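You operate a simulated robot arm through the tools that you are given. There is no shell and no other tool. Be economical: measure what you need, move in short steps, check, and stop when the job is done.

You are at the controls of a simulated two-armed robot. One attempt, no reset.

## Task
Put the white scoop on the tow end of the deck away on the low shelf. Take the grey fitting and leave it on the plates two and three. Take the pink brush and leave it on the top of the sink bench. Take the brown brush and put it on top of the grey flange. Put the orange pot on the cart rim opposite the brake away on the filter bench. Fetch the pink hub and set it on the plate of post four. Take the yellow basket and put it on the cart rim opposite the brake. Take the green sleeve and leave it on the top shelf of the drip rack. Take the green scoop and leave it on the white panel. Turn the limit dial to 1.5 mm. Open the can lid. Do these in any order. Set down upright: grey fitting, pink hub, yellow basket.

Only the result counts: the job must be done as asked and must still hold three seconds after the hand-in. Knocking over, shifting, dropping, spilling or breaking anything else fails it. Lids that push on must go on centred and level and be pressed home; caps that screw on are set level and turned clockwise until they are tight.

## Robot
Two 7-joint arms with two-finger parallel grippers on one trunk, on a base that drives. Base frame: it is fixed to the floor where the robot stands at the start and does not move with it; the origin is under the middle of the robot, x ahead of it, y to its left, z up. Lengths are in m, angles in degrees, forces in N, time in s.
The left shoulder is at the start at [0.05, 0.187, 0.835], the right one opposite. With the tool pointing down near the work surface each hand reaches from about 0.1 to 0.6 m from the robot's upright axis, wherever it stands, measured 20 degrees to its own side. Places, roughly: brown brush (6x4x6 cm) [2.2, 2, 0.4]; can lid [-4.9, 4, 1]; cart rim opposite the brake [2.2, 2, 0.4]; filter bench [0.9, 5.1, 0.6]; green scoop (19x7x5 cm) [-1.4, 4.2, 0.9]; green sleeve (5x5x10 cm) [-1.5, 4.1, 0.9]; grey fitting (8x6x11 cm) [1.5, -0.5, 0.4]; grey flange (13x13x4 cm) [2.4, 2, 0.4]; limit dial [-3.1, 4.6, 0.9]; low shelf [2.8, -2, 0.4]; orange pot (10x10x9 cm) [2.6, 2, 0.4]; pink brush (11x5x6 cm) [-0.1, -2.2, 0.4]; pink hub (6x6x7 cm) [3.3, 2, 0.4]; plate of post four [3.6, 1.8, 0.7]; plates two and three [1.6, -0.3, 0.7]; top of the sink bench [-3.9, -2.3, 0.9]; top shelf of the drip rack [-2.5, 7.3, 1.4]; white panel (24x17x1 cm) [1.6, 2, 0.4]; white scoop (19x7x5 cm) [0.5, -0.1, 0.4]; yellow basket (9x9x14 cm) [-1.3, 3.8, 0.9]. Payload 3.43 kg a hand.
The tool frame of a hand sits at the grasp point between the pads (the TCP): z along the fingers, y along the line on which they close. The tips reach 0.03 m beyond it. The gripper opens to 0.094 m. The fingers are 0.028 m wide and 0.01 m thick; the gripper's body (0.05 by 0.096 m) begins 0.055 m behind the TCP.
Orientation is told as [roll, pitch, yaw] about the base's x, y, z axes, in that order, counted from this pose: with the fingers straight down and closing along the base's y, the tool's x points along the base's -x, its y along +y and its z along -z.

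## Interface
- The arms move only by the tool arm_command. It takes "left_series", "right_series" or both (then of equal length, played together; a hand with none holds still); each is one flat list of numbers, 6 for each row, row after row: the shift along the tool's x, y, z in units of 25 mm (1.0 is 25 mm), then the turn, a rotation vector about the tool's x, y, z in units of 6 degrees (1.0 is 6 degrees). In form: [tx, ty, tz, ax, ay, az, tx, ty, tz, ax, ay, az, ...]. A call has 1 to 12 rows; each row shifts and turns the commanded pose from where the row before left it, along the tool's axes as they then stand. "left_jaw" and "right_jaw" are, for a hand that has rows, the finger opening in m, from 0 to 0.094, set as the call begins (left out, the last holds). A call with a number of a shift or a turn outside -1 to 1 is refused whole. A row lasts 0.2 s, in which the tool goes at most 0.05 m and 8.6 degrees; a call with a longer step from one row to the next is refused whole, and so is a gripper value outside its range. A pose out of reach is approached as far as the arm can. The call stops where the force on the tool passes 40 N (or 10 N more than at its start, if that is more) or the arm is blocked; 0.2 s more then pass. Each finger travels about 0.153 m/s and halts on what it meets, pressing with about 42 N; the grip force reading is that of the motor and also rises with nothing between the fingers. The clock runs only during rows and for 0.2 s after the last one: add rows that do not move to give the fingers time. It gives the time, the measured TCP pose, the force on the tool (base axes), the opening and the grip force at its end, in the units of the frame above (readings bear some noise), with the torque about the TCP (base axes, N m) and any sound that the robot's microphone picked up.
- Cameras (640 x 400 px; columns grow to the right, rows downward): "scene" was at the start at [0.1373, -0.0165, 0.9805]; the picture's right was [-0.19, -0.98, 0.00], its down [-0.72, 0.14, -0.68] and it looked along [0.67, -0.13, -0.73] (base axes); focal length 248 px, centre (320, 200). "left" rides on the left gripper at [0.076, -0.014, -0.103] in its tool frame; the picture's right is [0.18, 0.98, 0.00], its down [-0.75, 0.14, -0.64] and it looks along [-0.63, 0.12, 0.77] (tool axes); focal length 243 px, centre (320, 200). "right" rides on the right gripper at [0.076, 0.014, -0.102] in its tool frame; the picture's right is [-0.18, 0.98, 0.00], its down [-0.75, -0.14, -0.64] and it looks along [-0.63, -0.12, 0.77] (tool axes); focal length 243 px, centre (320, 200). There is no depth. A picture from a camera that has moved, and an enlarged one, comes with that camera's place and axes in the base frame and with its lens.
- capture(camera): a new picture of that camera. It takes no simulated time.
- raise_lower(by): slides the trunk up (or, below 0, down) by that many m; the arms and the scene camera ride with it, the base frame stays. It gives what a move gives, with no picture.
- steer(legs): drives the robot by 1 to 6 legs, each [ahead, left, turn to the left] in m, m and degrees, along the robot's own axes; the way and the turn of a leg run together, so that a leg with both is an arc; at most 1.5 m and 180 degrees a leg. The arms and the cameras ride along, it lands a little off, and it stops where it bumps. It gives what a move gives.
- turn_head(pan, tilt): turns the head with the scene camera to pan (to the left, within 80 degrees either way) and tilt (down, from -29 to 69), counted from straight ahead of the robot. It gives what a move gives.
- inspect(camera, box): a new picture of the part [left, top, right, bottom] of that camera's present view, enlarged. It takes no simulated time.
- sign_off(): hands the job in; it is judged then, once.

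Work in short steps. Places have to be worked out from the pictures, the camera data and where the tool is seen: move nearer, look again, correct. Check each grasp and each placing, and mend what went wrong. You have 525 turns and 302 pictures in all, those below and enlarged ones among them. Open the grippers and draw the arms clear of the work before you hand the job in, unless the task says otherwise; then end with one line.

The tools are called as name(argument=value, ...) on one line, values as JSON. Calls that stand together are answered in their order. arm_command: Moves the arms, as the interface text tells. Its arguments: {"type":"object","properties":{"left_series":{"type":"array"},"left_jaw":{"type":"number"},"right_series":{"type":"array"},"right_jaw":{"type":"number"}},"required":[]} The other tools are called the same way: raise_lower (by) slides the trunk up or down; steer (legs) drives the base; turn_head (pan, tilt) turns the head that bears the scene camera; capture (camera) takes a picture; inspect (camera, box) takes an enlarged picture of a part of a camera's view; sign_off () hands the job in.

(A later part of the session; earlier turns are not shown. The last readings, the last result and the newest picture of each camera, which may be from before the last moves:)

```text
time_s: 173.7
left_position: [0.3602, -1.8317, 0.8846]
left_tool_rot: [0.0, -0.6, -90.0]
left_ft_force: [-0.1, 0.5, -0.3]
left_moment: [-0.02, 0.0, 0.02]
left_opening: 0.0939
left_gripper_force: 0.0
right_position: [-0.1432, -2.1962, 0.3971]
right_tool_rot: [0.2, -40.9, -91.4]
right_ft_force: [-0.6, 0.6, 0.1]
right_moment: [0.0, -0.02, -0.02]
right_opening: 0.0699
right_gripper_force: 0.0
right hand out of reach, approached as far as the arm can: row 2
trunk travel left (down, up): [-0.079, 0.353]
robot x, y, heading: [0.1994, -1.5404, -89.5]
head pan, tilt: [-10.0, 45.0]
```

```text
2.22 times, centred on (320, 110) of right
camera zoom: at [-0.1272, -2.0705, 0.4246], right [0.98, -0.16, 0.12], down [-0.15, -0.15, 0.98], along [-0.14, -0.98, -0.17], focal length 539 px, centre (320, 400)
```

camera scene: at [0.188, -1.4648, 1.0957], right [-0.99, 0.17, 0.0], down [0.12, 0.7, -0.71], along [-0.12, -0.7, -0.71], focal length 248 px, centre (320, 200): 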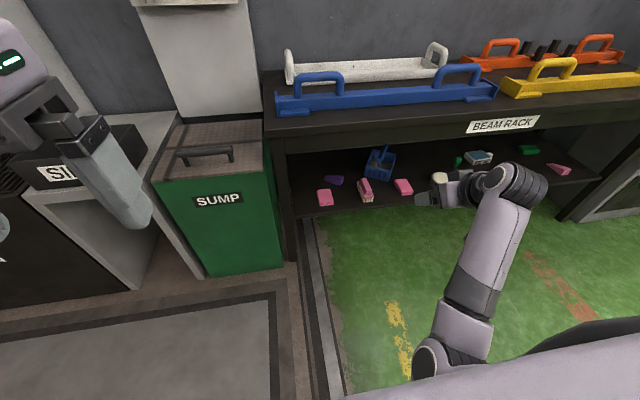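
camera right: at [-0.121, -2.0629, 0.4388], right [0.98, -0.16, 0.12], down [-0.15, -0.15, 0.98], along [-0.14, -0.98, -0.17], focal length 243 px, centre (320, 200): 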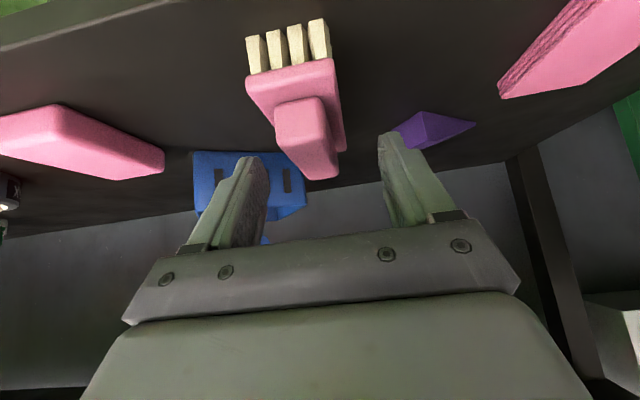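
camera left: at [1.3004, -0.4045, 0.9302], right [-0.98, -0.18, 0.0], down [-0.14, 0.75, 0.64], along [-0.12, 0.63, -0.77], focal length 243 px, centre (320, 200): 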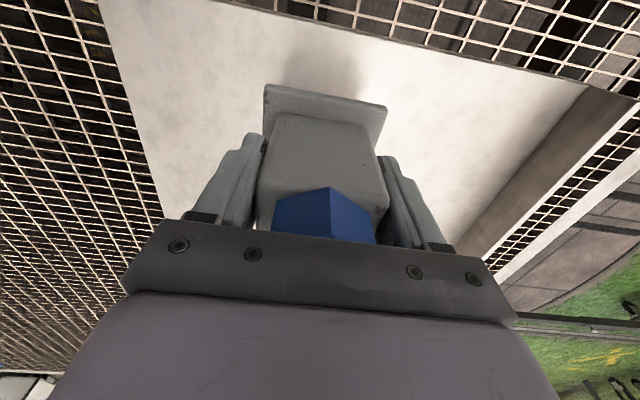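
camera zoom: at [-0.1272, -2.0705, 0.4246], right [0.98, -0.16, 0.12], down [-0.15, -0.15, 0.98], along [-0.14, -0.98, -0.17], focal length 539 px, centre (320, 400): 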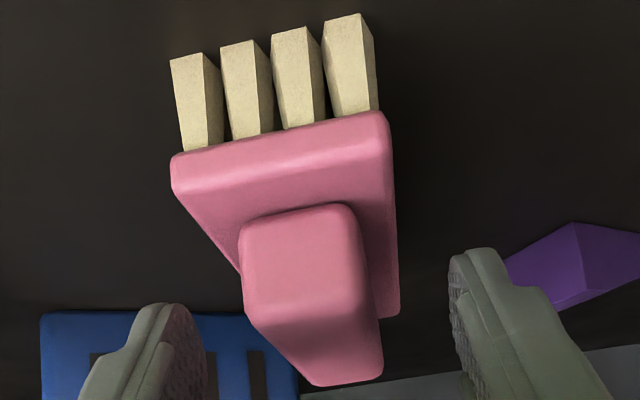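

Well centred; I lower 1.3 cm more with the trunk and close.

raise_lower(by=-0.013)

arm_command(right_series=[0, 0, 0, 0, 0, 0, 0, 0, 0, 0, 0, 0, 0, 0, 0, 0, 0, 0], right_jaw=0.0)

raise_lower(by=0.03)

capture(camera="right")

```text
time_s: 174.3
left_position: [0.3581, -1.8305, 0.8716]
left_tool_rot: [0.0, -0.6, -89.9]
left_ft_force: [-0.8, 0.1, 0.3]
left_moment: [-0.02, 0.0, -0.04]
left_opening: 0.0941
left_gripper_force: 0.1
right_position: [-0.1445, -2.1955, 0.3831]
right_tool_rot: [0.1, -40.8, -91.4]
right_ft_force: [-0.6, -0.7, 1.0]
right_moment: [-0.01, -0.01, 0.03]
right_opening: 0.0702
right_gripper_force: 0.1
trunk travel left (down, up): [-0.066, 0.366]
robot x, y, heading: [0.2049, -1.5375, -89.4]
head pan, tilt: [-10.0, 45.0]
```

```text
time_s: 175.1
left_position: [0.3599, -1.8315, 0.8713]
left_tool_rot: [-0.1, -0.6, -89.9]
left_ft_force: [0.3, 0.0, -0.2]
left_moment: [-0.04, 0.0, 0.01]
left_opening: 0.094
left_gripper_force: 0.0
right_position: [-0.1435, -2.1952, 0.3825]
right_tool_rot: [0.1, -40.8, -91.4]
right_ft_force: [0.5, -0.6, 0.0]
right_moment: [-0.06, 0.01, 0.06]
right_opening: 0.0448
right_gripper_force: 42.0
trunk travel left (down, up): [-0.066, 0.366]
robot x, y, heading: [0.1982, -1.5371, -89.9]
head pan, tilt: [-10.0, 45.0]
```

```text
time_s: 175.9
left_position: [0.3599, -1.8317, 0.9017]
left_tool_rot: [0.0, -0.7, -89.8]
left_ft_force: [-0.7, 1.2, 0.1]
left_moment: [-0.01, -0.01, -0.06]
left_opening: 0.0939
left_gripper_force: 0.1
right_position: [-0.1439, -2.1959, 0.4143]
right_tool_rot: [0.3, -40.8, -91.4]
right_ft_force: [0.4, 0.2, -1.1]
right_moment: [0.04, 0.0, -0.01]
right_opening: 0.0451
right_gripper_force: 42.2
trunk travel left (down, up): [-0.096, 0.336]
robot x, y, heading: [0.2012, -1.5393, -89.8]
head pan, tilt: [-10.0, 45.0]
```

```text
230 pictures are left
camera right: at [-0.1269, -2.0703, 0.4414], right [0.98, -0.16, 0.12], down [-0.15, -0.15, 0.98], along [-0.14, -0.98, -0.17], focal length 243 px, centre (320, 200)
```

right: 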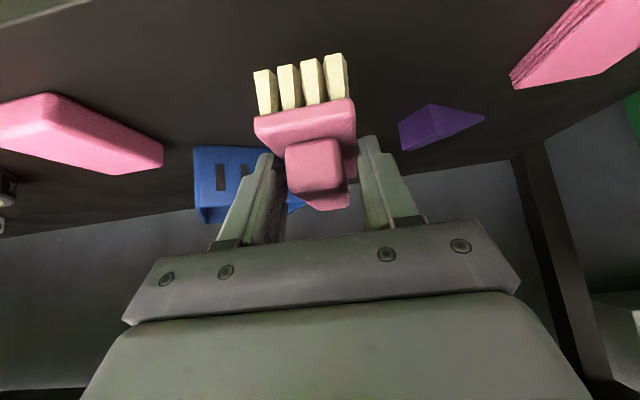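

Brush held. I raise a little, back out, and turn to face −x to look along the way.

raise_lower(by=0.03)

steer(legs=[[-0.4, 0, 0], [0, 0, -90]])

raise_lower(by=0.2)

turn_head(pan=0, tilt=15)

capture(camera="scene")

capture(camera="right")

```text
time_s: 176.6
left_position: [0.3603, -1.8313, 0.9306]
left_tool_rot: [-0.1, -0.7, -89.9]
left_ft_force: [-0.2, 0.0, 0.6]
left_moment: [0.01, 0.0, 0.0]
left_opening: 0.0939
left_gripper_force: 0.1
right_position: [-0.1439, -2.1947, 0.4448]
right_tool_rot: [0.2, -40.8, -91.5]
right_ft_force: [1.0, 0.6, -0.8]
right_moment: [0.01, -0.01, 0.02]
right_opening: 0.0449
right_gripper_force: 41.7
trunk travel left (down, up): [-0.126, 0.306]
robot x, y, heading: [0.1971, -1.5406, -89.7]
head pan, tilt: [-10.0, 45.0]
```

```text
time_s: 183.0
left_position: [-0.0956, -1.2934, 0.9317]
left_tool_rot: [0.0, -0.8, 179.3]
left_ft_force: [0.0, 0.3, 0.3]
left_moment: [0.03, -0.01, 0.0]
left_opening: 0.0941
left_gripper_force: 0.0
right_position: [-0.452, -0.7839, 0.4435]
right_tool_rot: [0.3, -40.8, 177.8]
right_ft_force: [-0.6, -0.1, -0.7]
right_moment: [-0.02, -0.04, -0.02]
right_opening: 0.0449
right_gripper_force: 42.0
trunk travel left (down, up): [-0.126, 0.306]
robot x, y, heading: [0.1992, -1.1357, 179.2]
head pan, tilt: [-10.0, 45.0]
```

```text
time_s: 185.2
left_position: [-0.0955, -1.2935, 1.1302]
left_tool_rot: [0.0, -0.8, 179.2]
left_ft_force: [-0.2, 1.6, 0.6]
left_moment: [-0.02, 0.02, 0.02]
left_opening: 0.0939
left_gripper_force: 0.1
right_position: [-0.4517, -0.7844, 0.6444]
right_tool_rot: [0.2, -40.8, 177.9]
right_ft_force: [1.1, -0.1, -0.9]
right_moment: [-0.02, -0.01, -0.01]
right_opening: 0.0448
right_gripper_force: 42.2
trunk travel left (down, up): [-0.326, 0.106]
robot x, y, heading: [0.1968, -1.1375, 179.4]
head pan, tilt: [-10.0, 45.0]
```

```text
time_s: 186.1
left_position: [-0.0957, -1.2931, 1.1311]
left_tool_rot: [0.0, -0.7, 179.3]
left_ft_force: [0.4, -0.8, -0.4]
left_moment: [-0.02, 0.01, -0.01]
left_opening: 0.094
left_gripper_force: 0.2
right_position: [-0.4522, -0.7853, 0.6433]
right_tool_rot: [0.1, -40.7, 177.7]
right_ft_force: [0.1, -0.1, -1.5]
right_moment: [0.01, 0.03, -0.04]
right_opening: 0.045
right_gripper_force: 42.2
trunk travel left (down, up): [-0.326, 0.106]
robot x, y, heading: [0.201, -1.1397, 179.4]
head pan, tilt: [0.0, 15.0]
```

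```text
229 pictures are left
camera scene: at [0.0481, -1.1386, 1.3064], right [0.01, 1.0, 0.0], down [0.26, 0.0, -0.97], along [-0.97, 0.01, -0.26], focal length 248 px, centre (320, 200)
```

scene: 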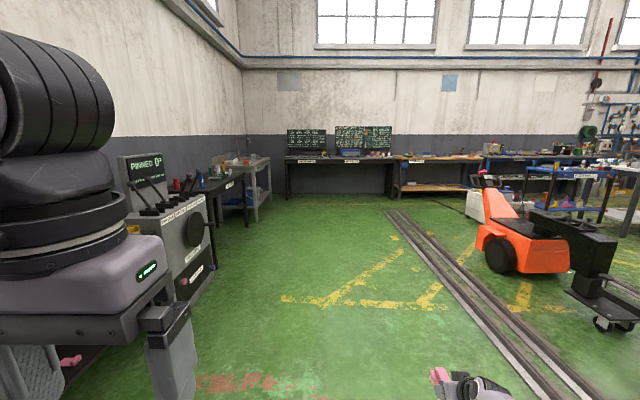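

```text
228 pictures are left
camera right: at [-0.3282, -0.8018, 0.6714], right [-0.18, -0.98, 0.12], down [-0.14, 0.15, 0.98], along [-0.97, 0.15, -0.17], focal length 243 px, centre (320, 200)
```

right: 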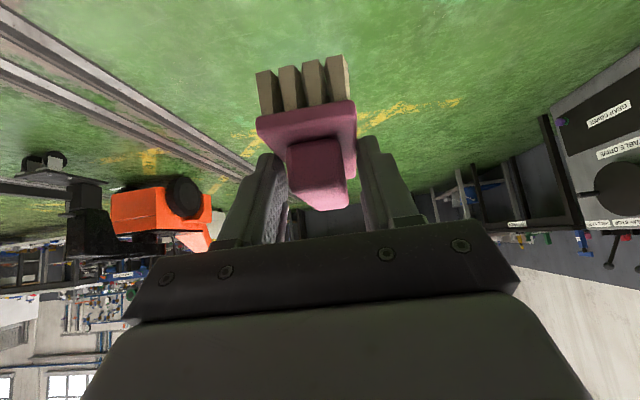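

The floor is clear; the sink bench is ahead on the left. I drive ahead 3.75 m and turn to face it.

steer(legs=[[1.5, 0, 0], [1.5, 0, 0], [0.75, 0, 0], [0, 0, 90]])

turn_head(pan=-10, tilt=35)

capture(camera="scene")

```text
time_s: 208.4
left_position: [-3.5012, -1.2024, 1.1308]
left_tool_rot: [0.0, -0.6, -96.3]
left_ft_force: [0.3, -0.3, 0.5]
left_moment: [0.0, 0.02, -0.03]
left_opening: 0.0939
left_gripper_force: 0.0
right_position: [-4.0437, -1.5065, 0.6438]
right_tool_rot: [0.1, -40.8, -98.0]
right_ft_force: [0.3, -0.7, -1.5]
right_moment: [0.02, -0.03, 0.01]
right_opening: 0.0448
right_gripper_force: 41.9
trunk travel left (down, up): [-0.326, 0.106]
robot x, y, heading: [-3.6269, -0.8933, -96.2]
head pan, tilt: [0.0, 15.0]
```

```text
time_s: 209.3
left_position: [-3.5005, -1.2005, 1.131]
left_tool_rot: [-0.1, -0.8, -96.4]
left_ft_force: [0.2, -0.1, -0.6]
left_moment: [-0.01, -0.03, 0.02]
left_opening: 0.0939
left_gripper_force: 0.0
right_position: [-4.0439, -1.5062, 0.6418]
right_tool_rot: [0.1, -40.8, -98.0]
right_ft_force: [0.3, 0.8, -1.4]
right_moment: [0.04, 0.01, -0.01]
right_opening: 0.0449
right_gripper_force: 42.0
trunk travel left (down, up): [-0.326, 0.106]
robot x, y, heading: [-3.6279, -0.8941, -96.1]
head pan, tilt: [-10.0, 35.0]
```

```text
227 pictures are left
camera scene: at [-3.6559, -1.0378, 1.2746], right [-0.96, 0.28, 0.0], down [0.16, 0.55, -0.82], along [-0.23, -0.79, -0.57], focal length 248 px, centre (320, 200)
```

scene: 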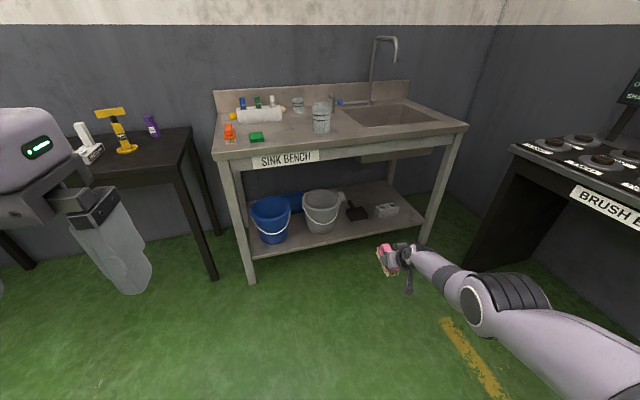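

Sink bench front edge y≈−2.06, top z≈0.85; free spot between the green block and the mug near x −3.82. I raise the brush and approach.

raise_lower(by=0.1)

steer(legs=[[0, 0, 6.2], [0.35, 0.16, 0]])

arm_command(right_series=[-0.65, 0, -0.75, 0, 0, 0, -0.65, 0, -0.75, 0, 0, 0, -0.65, 0, -0.75, 0, 0, 0, -0.65, 0, -0.75, 0, 0, 0, -0.65, 0, -0.75, 0, 0, 0, -0.65, 0, -0.75, 0, 0, 0, -0.65, 0, -0.75, 0, 0, 0, -0.65, 0, -0.75, 0, 0, 0, -0.65, 0, -0.75, 0, 0, 0])

capture(camera="scene")

```text
time_s: 210.6
left_position: [-3.5018, -1.2016, 1.2317]
left_tool_rot: [0.0, -0.7, -96.5]
left_ft_force: [0.5, 0.8, 0.0]
left_moment: [-0.03, 0.02, 0.0]
left_opening: 0.094
left_gripper_force: 0.0
right_position: [-4.0436, -1.5068, 0.7423]
right_tool_rot: [0.2, -40.8, -98.1]
right_ft_force: [-0.5, -0.4, -0.7]
right_moment: [0.01, -0.01, -0.02]
right_opening: 0.0449
right_gripper_force: 42.5
trunk travel left (down, up): [-0.426, 0.006]
robot x, y, heading: [-3.6278, -0.8943, -96.3]
head pan, tilt: [-10.0, 35.0]
```

```text
time_s: 213.6
left_position: [-3.3067, -1.529, 1.2314]
left_tool_rot: [0.0, -0.7, -89.4]
left_ft_force: [0.2, -0.4, 0.2]
left_moment: [-0.01, -0.02, 0.05]
left_opening: 0.0938
left_gripper_force: 0.1
right_position: [-3.8083, -1.8952, 0.7432]
right_tool_rot: [0.2, -40.8, -91.0]
right_ft_force: [-0.1, -0.7, -0.3]
right_moment: [0.01, -0.02, 0.04]
right_opening: 0.0452
right_gripper_force: 41.4
trunk travel left (down, up): [-0.426, 0.006]
robot x, y, heading: [-3.4634, -1.2368, -89.4]
head pan, tilt: [-10.0, 35.0]
```

```text
time_s: 215.6
left_position: [-3.3063, -1.5274, 1.2318]
left_tool_rot: [-0.1, -0.8, -89.5]
left_ft_force: [0.6, 0.6, 0.6]
left_moment: [0.01, 0.0, 0.0]
left_opening: 0.094
left_gripper_force: 0.0
right_position: [-3.8243, -1.9752, 0.9338]
right_tool_rot: [0.1, -41.2, -91.1]
right_ft_force: [-0.3, 13.6, 4.2]
right_moment: [0.69, 0.05, -0.04]
right_opening: 0.0449
right_gripper_force: 41.6
right hand out of reach, approached as far as the arm can: row 1, 2, 3, 4, 5, 6, 7, 8, 9
trunk travel left (down, up): [-0.426, 0.006]
robot x, y, heading: [-3.4667, -1.2386, -89.3]
head pan, tilt: [-10.0, 35.0]
```

```text
226 pictures are left
camera scene: at [-3.4797, -1.3826, 1.3751], right [-0.99, 0.16, 0.0], down [0.09, 0.56, -0.82], along [-0.13, -0.81, -0.57], focal length 248 px, centre (320, 200)
```

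scene: 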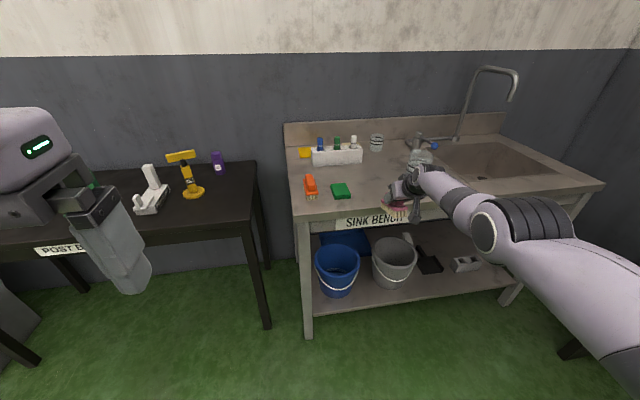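

The brush pressed the bench's front edge. I back away 15 cm and check the grip.

steer(legs=[[-0.15, 0, 0]])

capture(camera="right")

capture(camera="scene")

```text
time_s: 216.9
left_position: [-3.3088, -1.3771, 1.2308]
left_tool_rot: [0.0, -0.8, -89.5]
left_ft_force: [-0.3, 0.2, 1.0]
left_moment: [-0.06, 0.0, -0.01]
left_opening: 0.0938
left_gripper_force: 0.0
right_position: [-3.8265, -1.8242, 0.9287]
right_tool_rot: [0.2, -40.8, -91.1]
right_ft_force: [-0.4, 0.1, -0.8]
right_moment: [0.01, 0.02, 0.02]
right_opening: 0.0447
right_gripper_force: 42.1
trunk travel left (down, up): [-0.426, 0.006]
robot x, y, heading: [-3.4708, -1.086, -89.7]
head pan, tilt: [-10.0, 35.0]
```

```text
225 pictures are left
camera right: at [-3.809, -1.6981, 0.958], right [0.98, -0.15, 0.12], down [-0.15, -0.15, 0.98], along [-0.13, -0.98, -0.17], focal length 243 px, centre (320, 200)
```

right: 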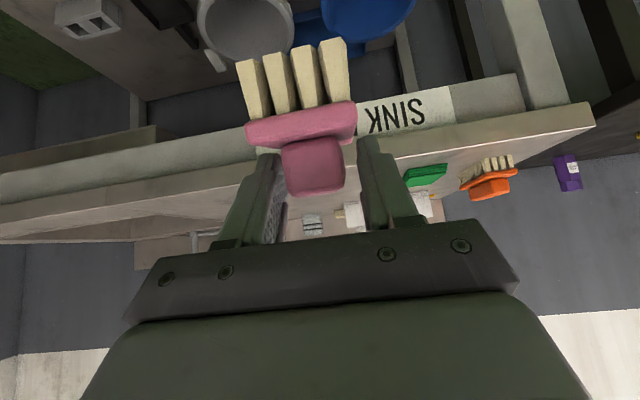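

```text
224 pictures are left
camera scene: at [-3.4818, -1.2328, 1.3746], right [-0.99, 0.16, 0.0], down [0.09, 0.57, -0.82], along [-0.13, -0.81, -0.57], focal length 248 px, centre (320, 200)
```

scene: 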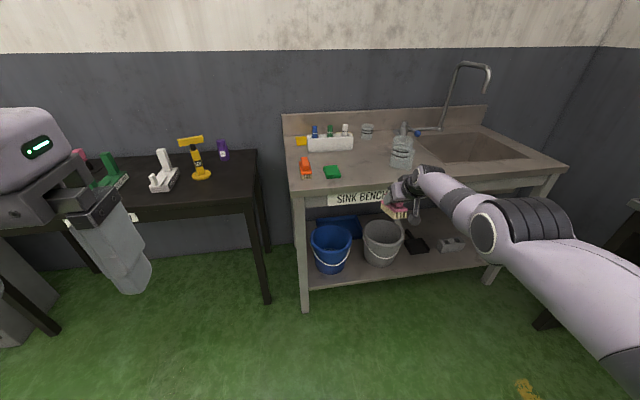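

I retract along the tool axis (up and back) by 14 cm to gain height, then check.

arm_command(right_series=[0, 0, -0.95, 0, 0, 0, 0, 0, -0.95, 0, 0, 0, 0, 0, -0.95, 0, 0, 0, 0, 0, -0.95, 0, 0, 0, 0, 0, -0.95, 0, 0, 0, 0, 0, -0.95, 0, 0, 0])

capture(camera="scene")

```text
time_s: 218.3
left_position: [-3.3085, -1.3777, 1.2318]
left_tool_rot: [0.0, -0.7, -89.5]
left_ft_force: [-0.7, 0.4, 0.2]
left_moment: [0.0, 0.03, 0.0]
left_opening: 0.0937
left_gripper_force: 0.0
right_position: [-3.8449, -1.8361, 1.024]
right_tool_rot: [0.1, -40.7, -91.0]
right_ft_force: [0.6, -0.5, -0.5]
right_moment: [-0.02, 0.04, 0.0]
right_opening: 0.0449
right_gripper_force: 42.1
right hand out of reach, approached as far as the arm can: row 1, 2, 3, 4, 5, 6
trunk travel left (down, up): [-0.426, 0.006]
robot x, y, heading: [-3.4729, -1.0892, -89.6]
head pan, tilt: [-10.0, 35.0]
```

```text
223 pictures are left
camera scene: at [-3.4817, -1.2335, 1.3745], right [-0.99, 0.16, 0.0], down [0.09, 0.57, -0.82], along [-0.13, -0.81, -0.57], focal length 248 px, centre (320, 200)
```

scene: 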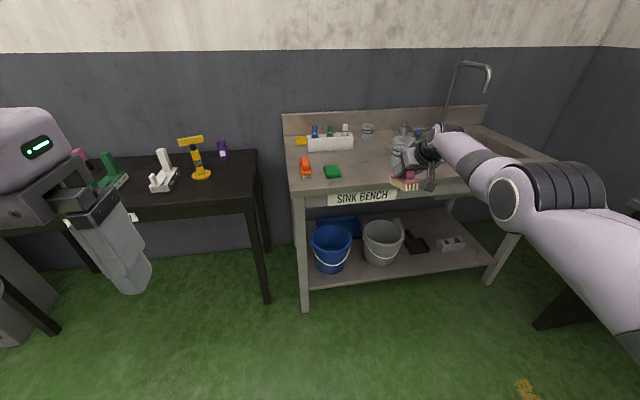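

The pose (z 1.02) is high enough. I drive ahead to put the brush over the bench, between the green block and the mug.

steer(legs=[[0.24, 0.03, 0]])

capture(camera="scene")

capture(camera="right")

```text
time_s: 220.1
left_position: [-3.2774, -1.6154, 1.2303]
left_tool_rot: [0.0, -0.7, -89.7]
left_ft_force: [0.1, -0.7, 0.7]
left_moment: [0.03, -0.02, 0.0]
left_opening: 0.0941
left_gripper_force: 0.0
right_position: [-3.8159, -2.0707, 1.0245]
right_tool_rot: [0.1, -40.7, -91.2]
right_ft_force: [0.7, 0.8, -0.5]
right_moment: [0.02, -0.01, 0.01]
right_opening: 0.0448
right_gripper_force: 41.9
trunk travel left (down, up): [-0.426, 0.006]
robot x, y, heading: [-3.4377, -1.328, -89.6]
head pan, tilt: [-10.0, 35.0]
```

```text
222 pictures are left
camera scene: at [-3.4498, -1.4708, 1.3744], right [-0.99, 0.17, 0.0], down [0.1, 0.57, -0.82], along [-0.14, -0.81, -0.57], focal length 248 px, centre (320, 200)
```

scene: 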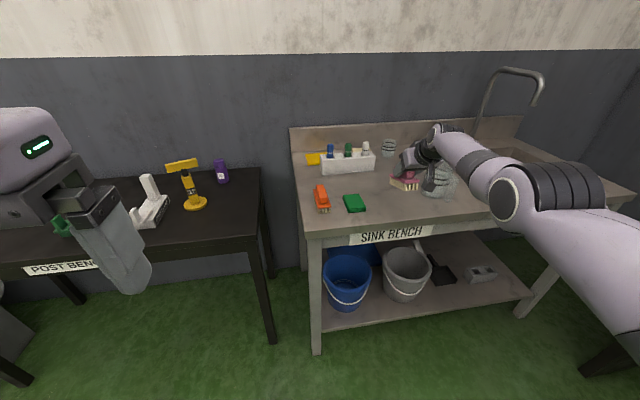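

```text
221 pictures are left
camera right: at [-3.7993, -1.9451, 1.0511], right [0.98, -0.16, 0.12], down [-0.15, -0.15, 0.98], along [-0.14, -0.98, -0.17], focal length 243 px, centre (320, 200)
```

right: 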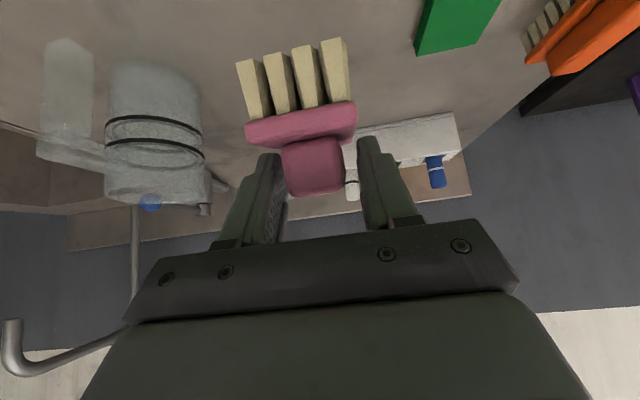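

Clear of jug and caddy. I advance 6 cm more, then lower with the trunk in steps.

steer(legs=[[0.06, 0, 0]])

raise_lower(by=-0.06)

raise_lower(by=-0.02)

capture(camera="right")

inspect(camera="scene", box=[300, 110, 500, 235])

```text
time_s: 221.1
left_position: [-3.2772, -1.675, 1.2308]
left_tool_rot: [0.0, -0.7, -89.6]
left_ft_force: [-0.4, 0.6, 0.7]
left_moment: [0.05, 0.02, -0.01]
left_opening: 0.094
left_gripper_force: 0.1
right_position: [-3.815, -2.1318, 1.0236]
right_tool_rot: [0.2, -40.7, -91.2]
right_ft_force: [-0.1, 0.9, -1.1]
right_moment: [0.01, 0.02, 0.02]
right_opening: 0.0451
right_gripper_force: 41.7
trunk travel left (down, up): [-0.426, 0.006]
robot x, y, heading: [-3.4323, -1.3808, -89.5]
head pan, tilt: [-10.0, 35.0]
```

```text
time_s: 222.1
left_position: [-3.2761, -1.6738, 1.1721]
left_tool_rot: [0.0, -0.8, -89.6]
left_ft_force: [-0.1, 0.2, 0.4]
left_moment: [0.02, 0.04, 0.01]
left_opening: 0.094
left_gripper_force: 0.1
right_position: [-3.815, -2.13, 0.9643]
right_tool_rot: [0.2, -40.6, -91.3]
right_ft_force: [1.2, -0.3, -1.3]
right_moment: [0.02, -0.02, 0.02]
right_opening: 0.0446
right_gripper_force: 42.1
trunk travel left (down, up): [-0.366, 0.066]
robot x, y, heading: [-3.4337, -1.3818, -89.5]
head pan, tilt: [-10.0, 35.0]
```

```text
time_s: 222.8
left_position: [-3.2764, -1.6747, 1.1509]
left_tool_rot: [0.0, -0.8, -89.7]
left_ft_force: [0.4, 0.4, 0.8]
left_moment: [0.0, 0.0, 0.0]
left_opening: 0.0941
left_gripper_force: 0.0
right_position: [-3.814, -2.1289, 0.9433]
right_tool_rot: [0.2, -40.8, -91.2]
right_ft_force: [0.1, 0.2, -0.8]
right_moment: [-0.02, 0.0, -0.03]
right_opening: 0.0452
right_gripper_force: 41.9
trunk travel left (down, up): [-0.346, 0.086]
robot x, y, heading: [-3.4373, -1.3811, -89.3]
head pan, tilt: [-10.0, 35.0]
```

```text
220 pictures are left
camera right: at [-3.7983, -2.0042, 0.9716], right [0.98, -0.16, 0.12], down [-0.15, -0.15, 0.98], along [-0.14, -0.98, -0.17], focal length 243 px, centre (320, 200)
```

right: 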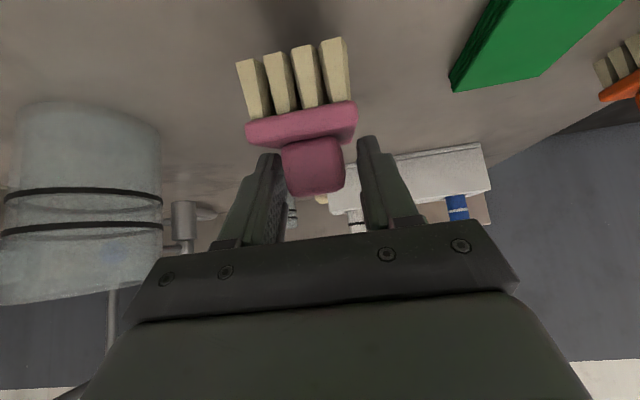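

```text
3.20 times, centred on (400, 172) of scene
camera zoom: at [-3.4492, -1.5293, 1.2945], right [-0.99, 0.17, 0.0], down [0.09, 0.57, -0.82], along [-0.14, -0.81, -0.57], focal length 794 px, centre (64, 288)
```

zoom: 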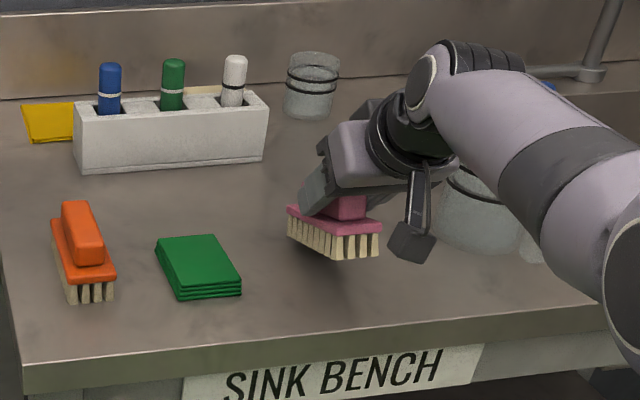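

Level and above a clear patch. I continue lowering in small steps.

raise_lower(by=-0.015)

raise_lower(by=-0.01)

inspect(camera="scene", box=[300, 110, 500, 235])

```text
time_s: 223.4
left_position: [-3.2753, -1.6718, 1.1379]
left_tool_rot: [0.0, -0.9, -89.6]
left_ft_force: [-0.9, 0.4, -0.1]
left_moment: [-0.02, 0.02, 0.02]
left_opening: 0.0938
left_gripper_force: 0.0
right_position: [-3.8143, -2.1305, 0.936]
right_tool_rot: [0.1, -41.5, -91.3]
right_ft_force: [-1.7, 1.2, 16.1]
right_moment: [-0.89, -0.26, -0.05]
right_opening: 0.045
right_gripper_force: 41.9
trunk travel left (down, up): [-0.331, 0.101]
robot x, y, heading: [-3.4391, -1.3808, -89.6]
head pan, tilt: [-10.0, 35.0]
```

```text
time_s: 224.0
left_position: [-3.2746, -1.6706, 1.1266]
left_tool_rot: [-0.1, -1.1, -89.5]
left_ft_force: [1.0, -0.5, 0.9]
left_moment: [0.01, -0.02, 0.02]
left_opening: 0.0941
left_gripper_force: 0.0
right_position: [-3.8148, -2.1288, 0.9293]
right_tool_rot: [0.1, -41.6, -90.9]
right_ft_force: [-0.3, 8.6, 25.0]
right_moment: [-0.92, 0.05, -0.03]
right_opening: 0.0449
right_gripper_force: 41.5
trunk travel left (down, up): [-0.321, 0.111]
robot x, y, heading: [-3.4363, -1.3849, -89.5]
head pan, tilt: [-10.0, 35.0]
```

```text
3.20 times, centred on (400, 172) of scene
camera zoom: at [-3.4478, -1.5255, 1.2702], right [-0.99, 0.17, 0.0], down [0.09, 0.56, -0.82], along [-0.14, -0.81, -0.57], focal length 794 px, centre (64, 288)
```

zoom: 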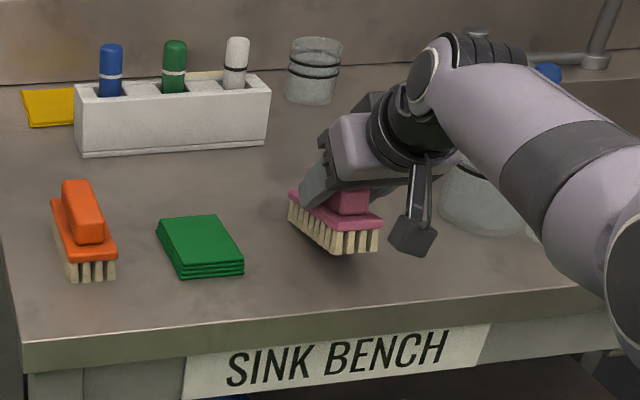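

Bristles are in contact. I open the jaw and rise with the trunk.

arm_command(right_series=[0, 0, 0, 0, 0, 0, 0, 0, 0, 0, 0, 0], right_jaw=0.07)

raise_lower(by=0.09)

inspect(camera="scene", box=[300, 110, 500, 235])

```text
time_s: 224.6
left_position: [-3.2764, -1.6743, 1.1264]
left_tool_rot: [0.0, -0.7, -89.6]
left_ft_force: [0.2, 0.5, 0.3]
left_moment: [0.01, 0.02, 0.01]
left_opening: 0.0941
left_gripper_force: 0.0
right_position: [-3.8154, -2.1297, 0.9171]
right_tool_rot: [0.2, -40.5, -91.1]
right_ft_force: [-0.7, -0.5, -0.3]
right_moment: [0.04, -0.05, 0.0]
right_opening: 0.07
right_gripper_force: 0.1
trunk travel left (down, up): [-0.321, 0.111]
robot x, y, heading: [-3.4359, -1.3819, -89.4]
head pan, tilt: [-10.0, 35.0]
```

```text
time_s: 225.8
left_position: [-3.276, -1.6741, 1.2167]
left_tool_rot: [0.0, -0.7, -89.6]
left_ft_force: [-0.2, 0.2, 0.4]
left_moment: [-0.02, -0.03, -0.04]
left_opening: 0.094
left_gripper_force: 0.1
right_position: [-3.8135, -2.1297, 1.0075]
right_tool_rot: [0.2, -40.6, -91.3]
right_ft_force: [0.2, -0.5, -0.1]
right_moment: [0.0, -0.01, 0.02]
right_opening: 0.0702
right_gripper_force: 0.0
trunk travel left (down, up): [-0.411, 0.021]
robot x, y, heading: [-3.4307, -1.3803, -89.3]
head pan, tilt: [-10.0, 35.0]
```

```text
3.20 times, centred on (400, 172) of scene
camera zoom: at [-3.4492, -1.5296, 1.3595], right [-0.99, 0.17, 0.0], down [0.09, 0.57, -0.82], along [-0.14, -0.81, -0.57], focal length 794 px, centre (64, 288)
```

zoom: 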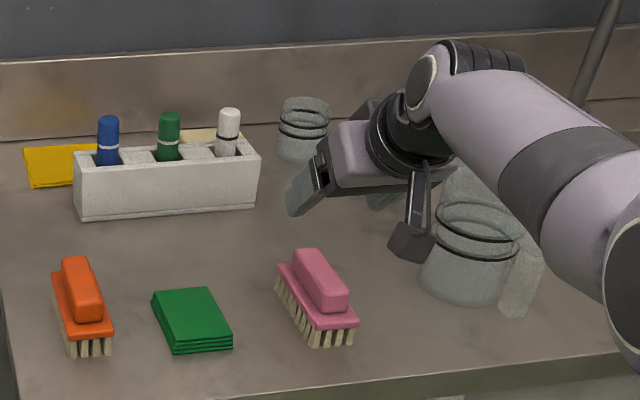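

Pink brush is on the sink bench. I back off, return the right hand to pointing down, and turn to look north.

steer(legs=[[-0.5, 0, 0]])

arm_command(right_series=[0, 0, 0, 0, 1, 0, 0, 0, 0, 0, 1, 0, 0, 0, 0, 0, 1, 0, 0, 0, 0, 0, 1, 0, 0, 0, 0, 0, 1, 0, 0, 0, 0, 0, 1, 0, 0, 0, 0, 0, 0.8, 0])

steer(legs=[[0, 0, 90], [0, 0, 90]])

turn_head(pan=0, tilt=12)

capture(camera="scene")

```text
time_s: 228.7
left_position: [-3.2787, -1.1771, 1.2154]
left_tool_rot: [0.1, -0.8, -89.3]
left_ft_force: [0.2, 1.1, -0.3]
left_moment: [-0.01, 0.04, 0.03]
left_opening: 0.0941
left_gripper_force: 0.2
right_position: [-3.816, -1.6356, 1.0085]
right_tool_rot: [0.2, -40.7, -90.9]
right_ft_force: [-0.5, 0.4, 0.6]
right_moment: [-0.02, -0.04, 0.02]
right_opening: 0.07
right_gripper_force: 0.0
trunk travel left (down, up): [-0.411, 0.021]
robot x, y, heading: [-3.4431, -0.886, -88.9]
head pan, tilt: [-10.0, 35.0]
```

```text
time_s: 230.3
left_position: [-3.2807, -1.1781, 1.2167]
left_tool_rot: [0.1, -0.7, -89.3]
left_ft_force: [-0.2, -0.2, 0.0]
left_moment: [-0.03, -0.01, 0.01]
left_opening: 0.0941
left_gripper_force: 0.1
right_position: [-3.7875, -1.5165, 1.0092]
right_tool_rot: [0.0, 0.3, -90.7]
right_ft_force: [-0.8, 0.3, 0.4]
right_moment: [0.02, 0.0, 0.03]
right_opening: 0.0699
right_gripper_force: 0.0
right hand out of reach, approached as far as the arm can: row 1, 2, 3, 4, 5, 6, 7
trunk travel left (down, up): [-0.411, 0.021]
robot x, y, heading: [-3.4453, -0.8875, -89.3]
head pan, tilt: [-10.0, 35.0]
```

```text
time_s: 238.4
left_position: [-3.6006, -0.5943, 1.217]
left_tool_rot: [0.0, -0.7, 90.3]
left_ft_force: [-0.2, -0.3, -0.4]
left_moment: [-0.01, 0.02, -0.01]
left_opening: 0.094
left_gripper_force: 0.0
right_position: [-3.09, -0.2606, 1.0092]
right_tool_rot: [0.2, 0.1, 88.8]
right_ft_force: [-0.2, -0.7, -0.6]
right_moment: [0.02, 0.03, 0.0]
right_opening: 0.0702
right_gripper_force: 0.1
trunk travel left (down, up): [-0.411, 0.021]
robot x, y, heading: [-3.441, -0.8893, 90.2]
head pan, tilt: [-10.0, 35.0]
```

```text
time_s: 239.2
left_position: [-3.6015, -0.5947, 1.2162]
left_tool_rot: [0.0, -0.7, 90.2]
left_ft_force: [0.1, 0.2, -0.1]
left_moment: [0.0, -0.03, -0.02]
left_opening: 0.094
left_gripper_force: 0.0
right_position: [-3.0897, -0.2609, 1.0077]
right_tool_rot: [0.1, 0.1, 88.9]
right_ft_force: [0.8, -0.9, 0.5]
right_moment: [-0.02, 0.01, 0.02]
right_opening: 0.0699
right_gripper_force: 0.1
trunk travel left (down, up): [-0.411, 0.021]
robot x, y, heading: [-3.4423, -0.8847, 90.3]
head pan, tilt: [0.0, 12.0]
```

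```text
216 pictures are left
camera scene: at [-3.4416, -0.7371, 1.3963], right [1.0, 0.0, 0.0], down [0.0, -0.21, -0.98], along [0.0, 0.98, -0.21], focal length 248 px, centre (320, 200)
```

scene: 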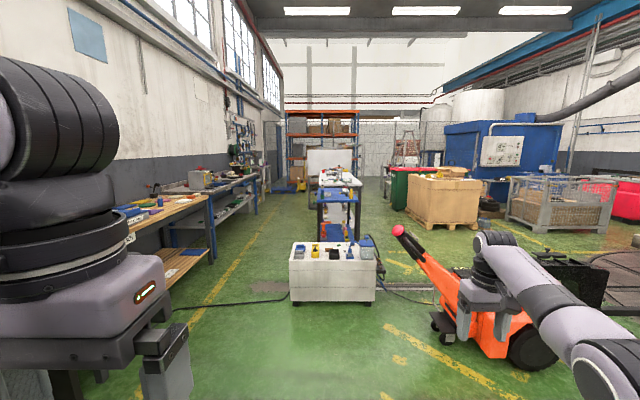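

The way north is the aisle at x≈−4.2, left of the white charger box. I shift left and drive up it.

steer(legs=[[0, 0.8, 0], [1.4, 0, 0]])

turn_head(pan=0, tilt=25)

capture(camera="scene")

```text
time_s: 249.9
left_position: [-4.3646, 0.7893, 1.217]
left_tool_rot: [0.0, -0.6, 89.6]
left_ft_force: [-0.2, 0.3, -0.5]
left_moment: [0.01, 0.01, 0.0]
left_opening: 0.0939
left_gripper_force: 0.1
right_position: [-3.8516, 1.1204, 1.008]
right_tool_rot: [-0.1, 0.1, 88.3]
right_ft_force: [-0.8, -0.1, 1.0]
right_moment: [0.03, 0.01, 0.02]
right_opening: 0.0702
right_gripper_force: 0.0
trunk travel left (down, up): [-0.411, 0.021]
robot x, y, heading: [-4.2039, 0.4978, 89.8]
head pan, tilt: [0.0, 12.0]
```

```text
time_s: 250.7
left_position: [-4.3658, 0.7894, 1.2157]
left_tool_rot: [0.0, -0.7, 89.6]
left_ft_force: [0.2, -0.7, 0.2]
left_moment: [0.02, -0.02, 0.01]
left_opening: 0.0939
left_gripper_force: 0.1
right_position: [-3.8515, 1.1183, 1.0076]
right_tool_rot: [0.1, 0.2, 88.2]
right_ft_force: [0.1, -0.1, -0.7]
right_moment: [-0.02, -0.02, -0.03]
right_opening: 0.0698
right_gripper_force: 0.1
trunk travel left (down, up): [-0.411, 0.021]
robot x, y, heading: [-4.2061, 0.5, 89.6]
head pan, tilt: [0.0, 25.0]
```

```text
215 pictures are left
camera scene: at [-4.2074, 0.6446, 1.3753], right [1.0, 0.0, 0.0], down [0.0, -0.42, -0.91], along [0.0, 0.91, -0.42], focal length 248 px, centre (320, 200)
```

scene: 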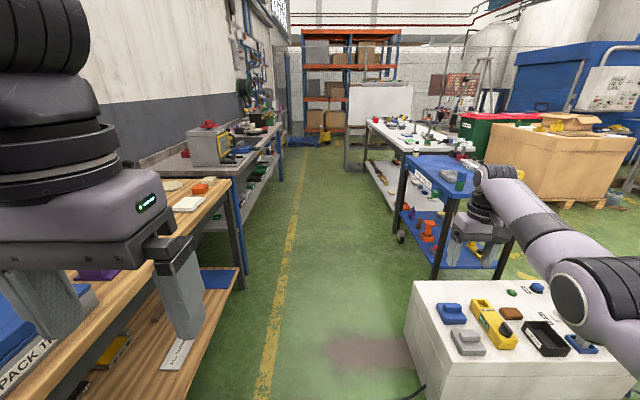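

The aisle is open. I drive on to y≈3.3 and look both sides.

steer(legs=[[1.5, 0, 0], [1.2, 0, 0]])

turn_head(pan=45, tilt=25)

capture(camera="scene")

turn_head(pan=-45, tilt=25)

capture(camera="scene")

```text
time_s: 264.1
left_position: [-4.3781, 3.5664, 1.2162]
left_tool_rot: [0.0, -0.6, 89.5]
left_ft_force: [-0.7, -0.2, 0.5]
left_moment: [-0.02, 0.01, 0.02]
left_opening: 0.0941
left_gripper_force: 0.0
right_position: [-3.8624, 3.8941, 1.008]
right_tool_rot: [0.1, 0.2, 88.0]
right_ft_force: [-1.0, 0.5, -0.7]
right_moment: [0.03, 0.03, -0.02]
right_opening: 0.0699
right_gripper_force: 0.0
trunk travel left (down, up): [-0.411, 0.021]
robot x, y, heading: [-4.2187, 3.2702, 89.1]
head pan, tilt: [0.0, 25.0]
```

```text
time_s: 265.2
left_position: [-4.3778, 3.5669, 1.2165]
left_tool_rot: [0.0, -0.7, 89.4]
left_ft_force: [-0.2, -0.7, -1.2]
left_moment: [0.01, 0.01, -0.03]
left_opening: 0.0941
left_gripper_force: 0.1
right_position: [-3.8636, 3.8941, 1.0069]
right_tool_rot: [0.1, 0.1, 88.0]
right_ft_force: [0.6, 0.8, 0.2]
right_moment: [0.02, 0.0, -0.01]
right_opening: 0.07
right_gripper_force: 0.1
trunk travel left (down, up): [-0.411, 0.021]
robot x, y, heading: [-4.2257, 3.2719, 89.6]
head pan, tilt: [45.0, 25.0]
```

```text
214 pictures are left
camera scene: at [-4.2857, 3.3944, 1.3753], right [0.71, 0.7, 0.0], down [0.3, -0.3, -0.91], along [-0.64, 0.65, -0.42], focal length 248 px, centre (320, 200)
```

scene: 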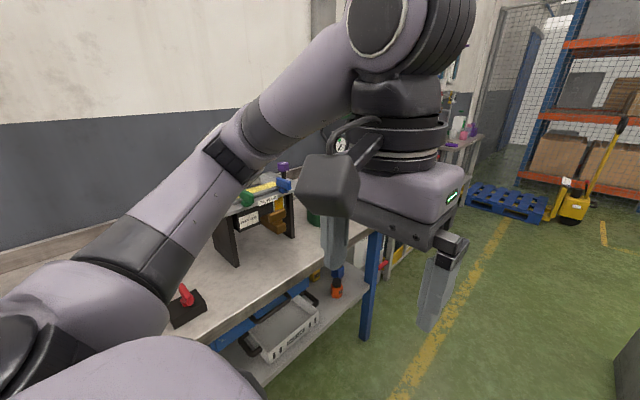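

```text
time_s: 266.9
left_position: [-4.3778, 3.5659, 1.2166]
left_tool_rot: [0.0, -0.7, 89.5]
left_ft_force: [0.2, 0.3, 0.7]
left_moment: [-0.01, 0.01, -0.04]
left_opening: 0.0938
left_gripper_force: 0.0
right_position: [-3.8626, 3.8936, 1.0088]
right_tool_rot: [0.1, 0.1, 87.9]
right_ft_force: [-0.8, 0.3, 0.3]
right_moment: [0.01, -0.02, -0.02]
right_opening: 0.0699
right_gripper_force: 0.0
trunk travel left (down, up): [-0.411, 0.021]
robot x, y, heading: [-4.2215, 3.274, 89.6]
head pan, tilt: [-45.0, 25.0]
```

```text
213 pictures are left
camera scene: at [-4.1555, 3.3933, 1.3753], right [0.7, -0.71, 0.0], down [-0.3, -0.3, -0.91], along [0.65, 0.64, -0.42], focal length 248 px, centre (320, 200)
```

scene: 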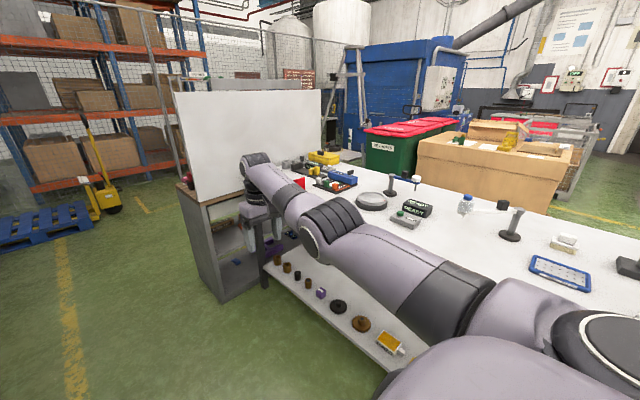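

I'll face the west bench for the can lid. First I lift and retract the right hand so it clears the bench items.

arm_command(right_series=[0.7, 0, -0.9, 0, 0, 0, 0.7, 0, -0.9, 0, 0, 0, 0.7, 0, -0.9, 0, 0, 0, 0.7, 0, -0.9, 0, 0, 0, 0.7, 0, -0.9, 0, 0, 0, 0.7, 0, -0.9, 0, 0, 0, 0.7, 0, -0.9, 0, 0, 0, 0.7, 0, -0.9, 0, 0, 0, 0.7, 0, 0, 0, 0, 0, 0.7, 0, 0, 0, 0, 0])

steer(legs=[[0.45, -0.12, 0], [0, 0, 90]])

turn_head(pan=0, tilt=35)

capture(camera="scene")

```text
time_s: 269.1
left_position: [-4.3784, 3.5656, 1.2155]
left_tool_rot: [0.0, -0.8, 89.4]
left_ft_force: [-0.5, -0.2, -0.2]
left_moment: [-0.02, -0.01, 0.0]
left_opening: 0.0938
left_gripper_force: 0.1
right_position: [-3.8692, 3.7189, 1.1858]
right_tool_rot: [0.1, 0.1, 88.0]
right_ft_force: [0.6, 0.1, -0.5]
right_moment: [-0.01, -0.01, -0.02]
right_opening: 0.0701
right_gripper_force: 0.1
trunk travel left (down, up): [-0.411, 0.021]
robot x, y, heading: [-4.2178, 3.2675, 89.2]
head pan, tilt: [-45.0, 25.0]
```

```text
time_s: 275.8
left_position: [-4.3883, 3.5609, 1.2158]
left_tool_rot: [0.0, -0.8, -179.2]
left_ft_force: [0.1, 0.8, 1.0]
left_moment: [-0.03, 0.02, 0.0]
left_opening: 0.0941
left_gripper_force: 0.0
right_position: [-4.5528, 4.0646, 1.1864]
right_tool_rot: [0.2, 0.1, 179.4]
right_ft_force: [1.3, -0.7, 0.0]
right_moment: [0.02, 0.04, 0.01]
right_opening: 0.0701
right_gripper_force: 0.1
trunk travel left (down, up): [-0.411, 0.021]
robot x, y, heading: [-4.0995, 3.7249, -179.1]
head pan, tilt: [-45.0, 25.0]
```

```text
time_s: 276.9
left_position: [-4.3882, 3.5609, 1.2156]
left_tool_rot: [-0.1, -0.6, -179.2]
left_ft_force: [-0.9, 0.2, 0.4]
left_moment: [-0.02, 0.02, -0.01]
left_opening: 0.0942
left_gripper_force: 0.0
right_position: [-4.5533, 4.064, 1.1856]
right_tool_rot: [0.1, 0.2, 179.4]
right_ft_force: [-0.4, -0.7, -0.7]
right_moment: [-0.04, -0.01, 0.04]
right_opening: 0.0701
right_gripper_force: 0.1
trunk travel left (down, up): [-0.411, 0.021]
robot x, y, heading: [-4.099, 3.7227, -179.0]
head pan, tilt: [0.0, 35.0]
```

```text
212 pictures are left
camera scene: at [-4.2431, 3.7188, 1.3595], right [-0.01, 1.0, 0.0], down [0.57, 0.01, -0.82], along [-0.82, -0.01, -0.57], focal length 248 px, centre (320, 200)
```

scene: 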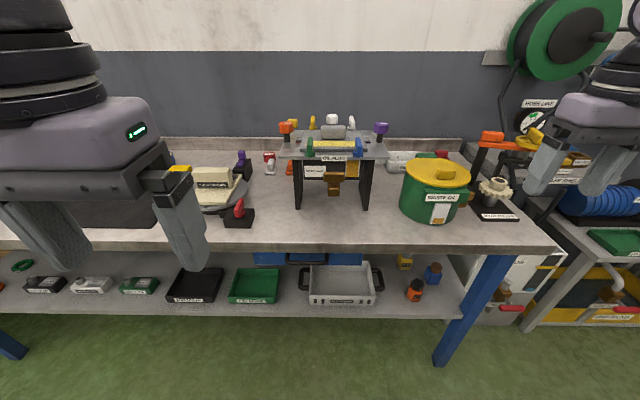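

The can: green with a yellow lid and knob at right. I zoom on it.

inspect(camera="scene", box=[380, 130, 500, 230])

```text
4.00 times, centred on (440, 180) of scene
camera zoom: at [-4.2431, 3.7188, 1.3595], right [-0.01, 1.0, 0.0], down [0.57, 0.01, -0.82], along [-0.82, -0.01, -0.57], focal length 993 px, centre (-160, 280)
```

zoom: 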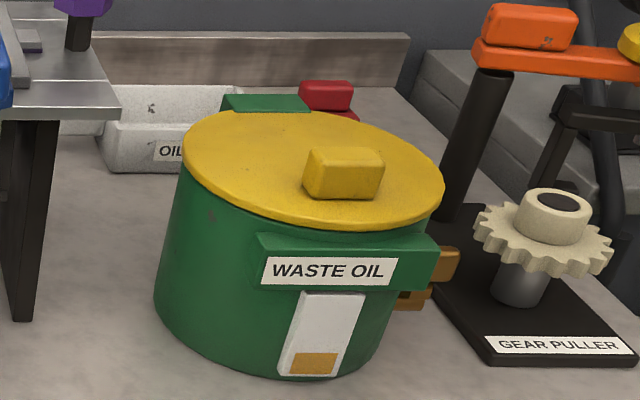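

The lid's hinge is at the wall side; its knob is at about (−4.906, 4.09, 1.0). I drive 0.26 ahead with the right hand high above.

steer(legs=[[0.26, 0, -1]])

turn_head(pan=-25, tilt=40)

capture(camera="scene")

capture(camera="right")

```text
time_s: 278.8
left_position: [-4.6562, 3.5637, 1.216]
left_tool_rot: [0.0, -0.7, 179.8]
left_ft_force: [-0.4, 0.6, -0.5]
left_moment: [0.03, -0.01, 0.03]
left_opening: 0.0939
left_gripper_force: 0.1
right_position: [-4.8129, 4.0707, 1.1862]
right_tool_rot: [0.1, 0.0, 178.4]
right_ft_force: [0.7, -0.1, -0.3]
right_moment: [0.02, 0.0, 0.01]
right_opening: 0.0701
right_gripper_force: 0.2
trunk travel left (down, up): [-0.411, 0.021]
robot x, y, heading: [-4.3628, 3.7223, 180.1]
head pan, tilt: [0.0, 35.0]
```

```text
time_s: 279.6
left_position: [-4.6547, 3.5636, 1.217]
left_tool_rot: [0.0, -0.7, 179.9]
left_ft_force: [0.7, -0.7, -0.8]
left_moment: [0.03, -0.01, -0.01]
left_opening: 0.0938
left_gripper_force: 0.0
right_position: [-4.8113, 4.0711, 1.1858]
right_tool_rot: [0.1, 0.1, 178.3]
right_ft_force: [-0.3, -0.1, -1.4]
right_moment: [0.02, -0.01, -0.04]
right_opening: 0.07
right_gripper_force: 0.0
trunk travel left (down, up): [-0.411, 0.021]
robot x, y, heading: [-4.3634, 3.7216, 179.7]
head pan, tilt: [-25.0, 40.0]
```

```text
210 pictures are left
camera scene: at [-4.4965, 3.7553, 1.352], right [0.42, 0.91, 0.0], down [0.58, -0.27, -0.77], along [-0.69, 0.32, -0.64], focal length 248 px, centre (320, 200)
```

scene: 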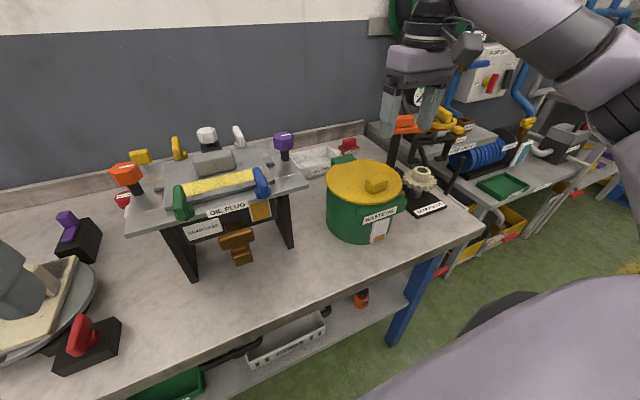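

```text
209 pictures are left
camera right: at [-4.7361, 4.0558, 1.2887], right [-0.21, -0.98, 0.0], down [-0.75, 0.16, 0.64], along [-0.63, 0.13, -0.77], focal length 243 px, centre (320, 200)
```

right: 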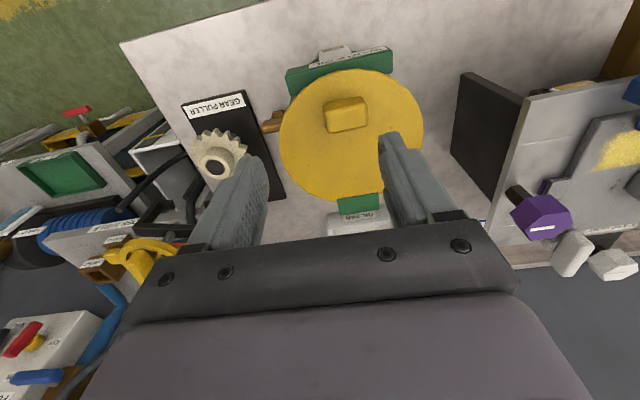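

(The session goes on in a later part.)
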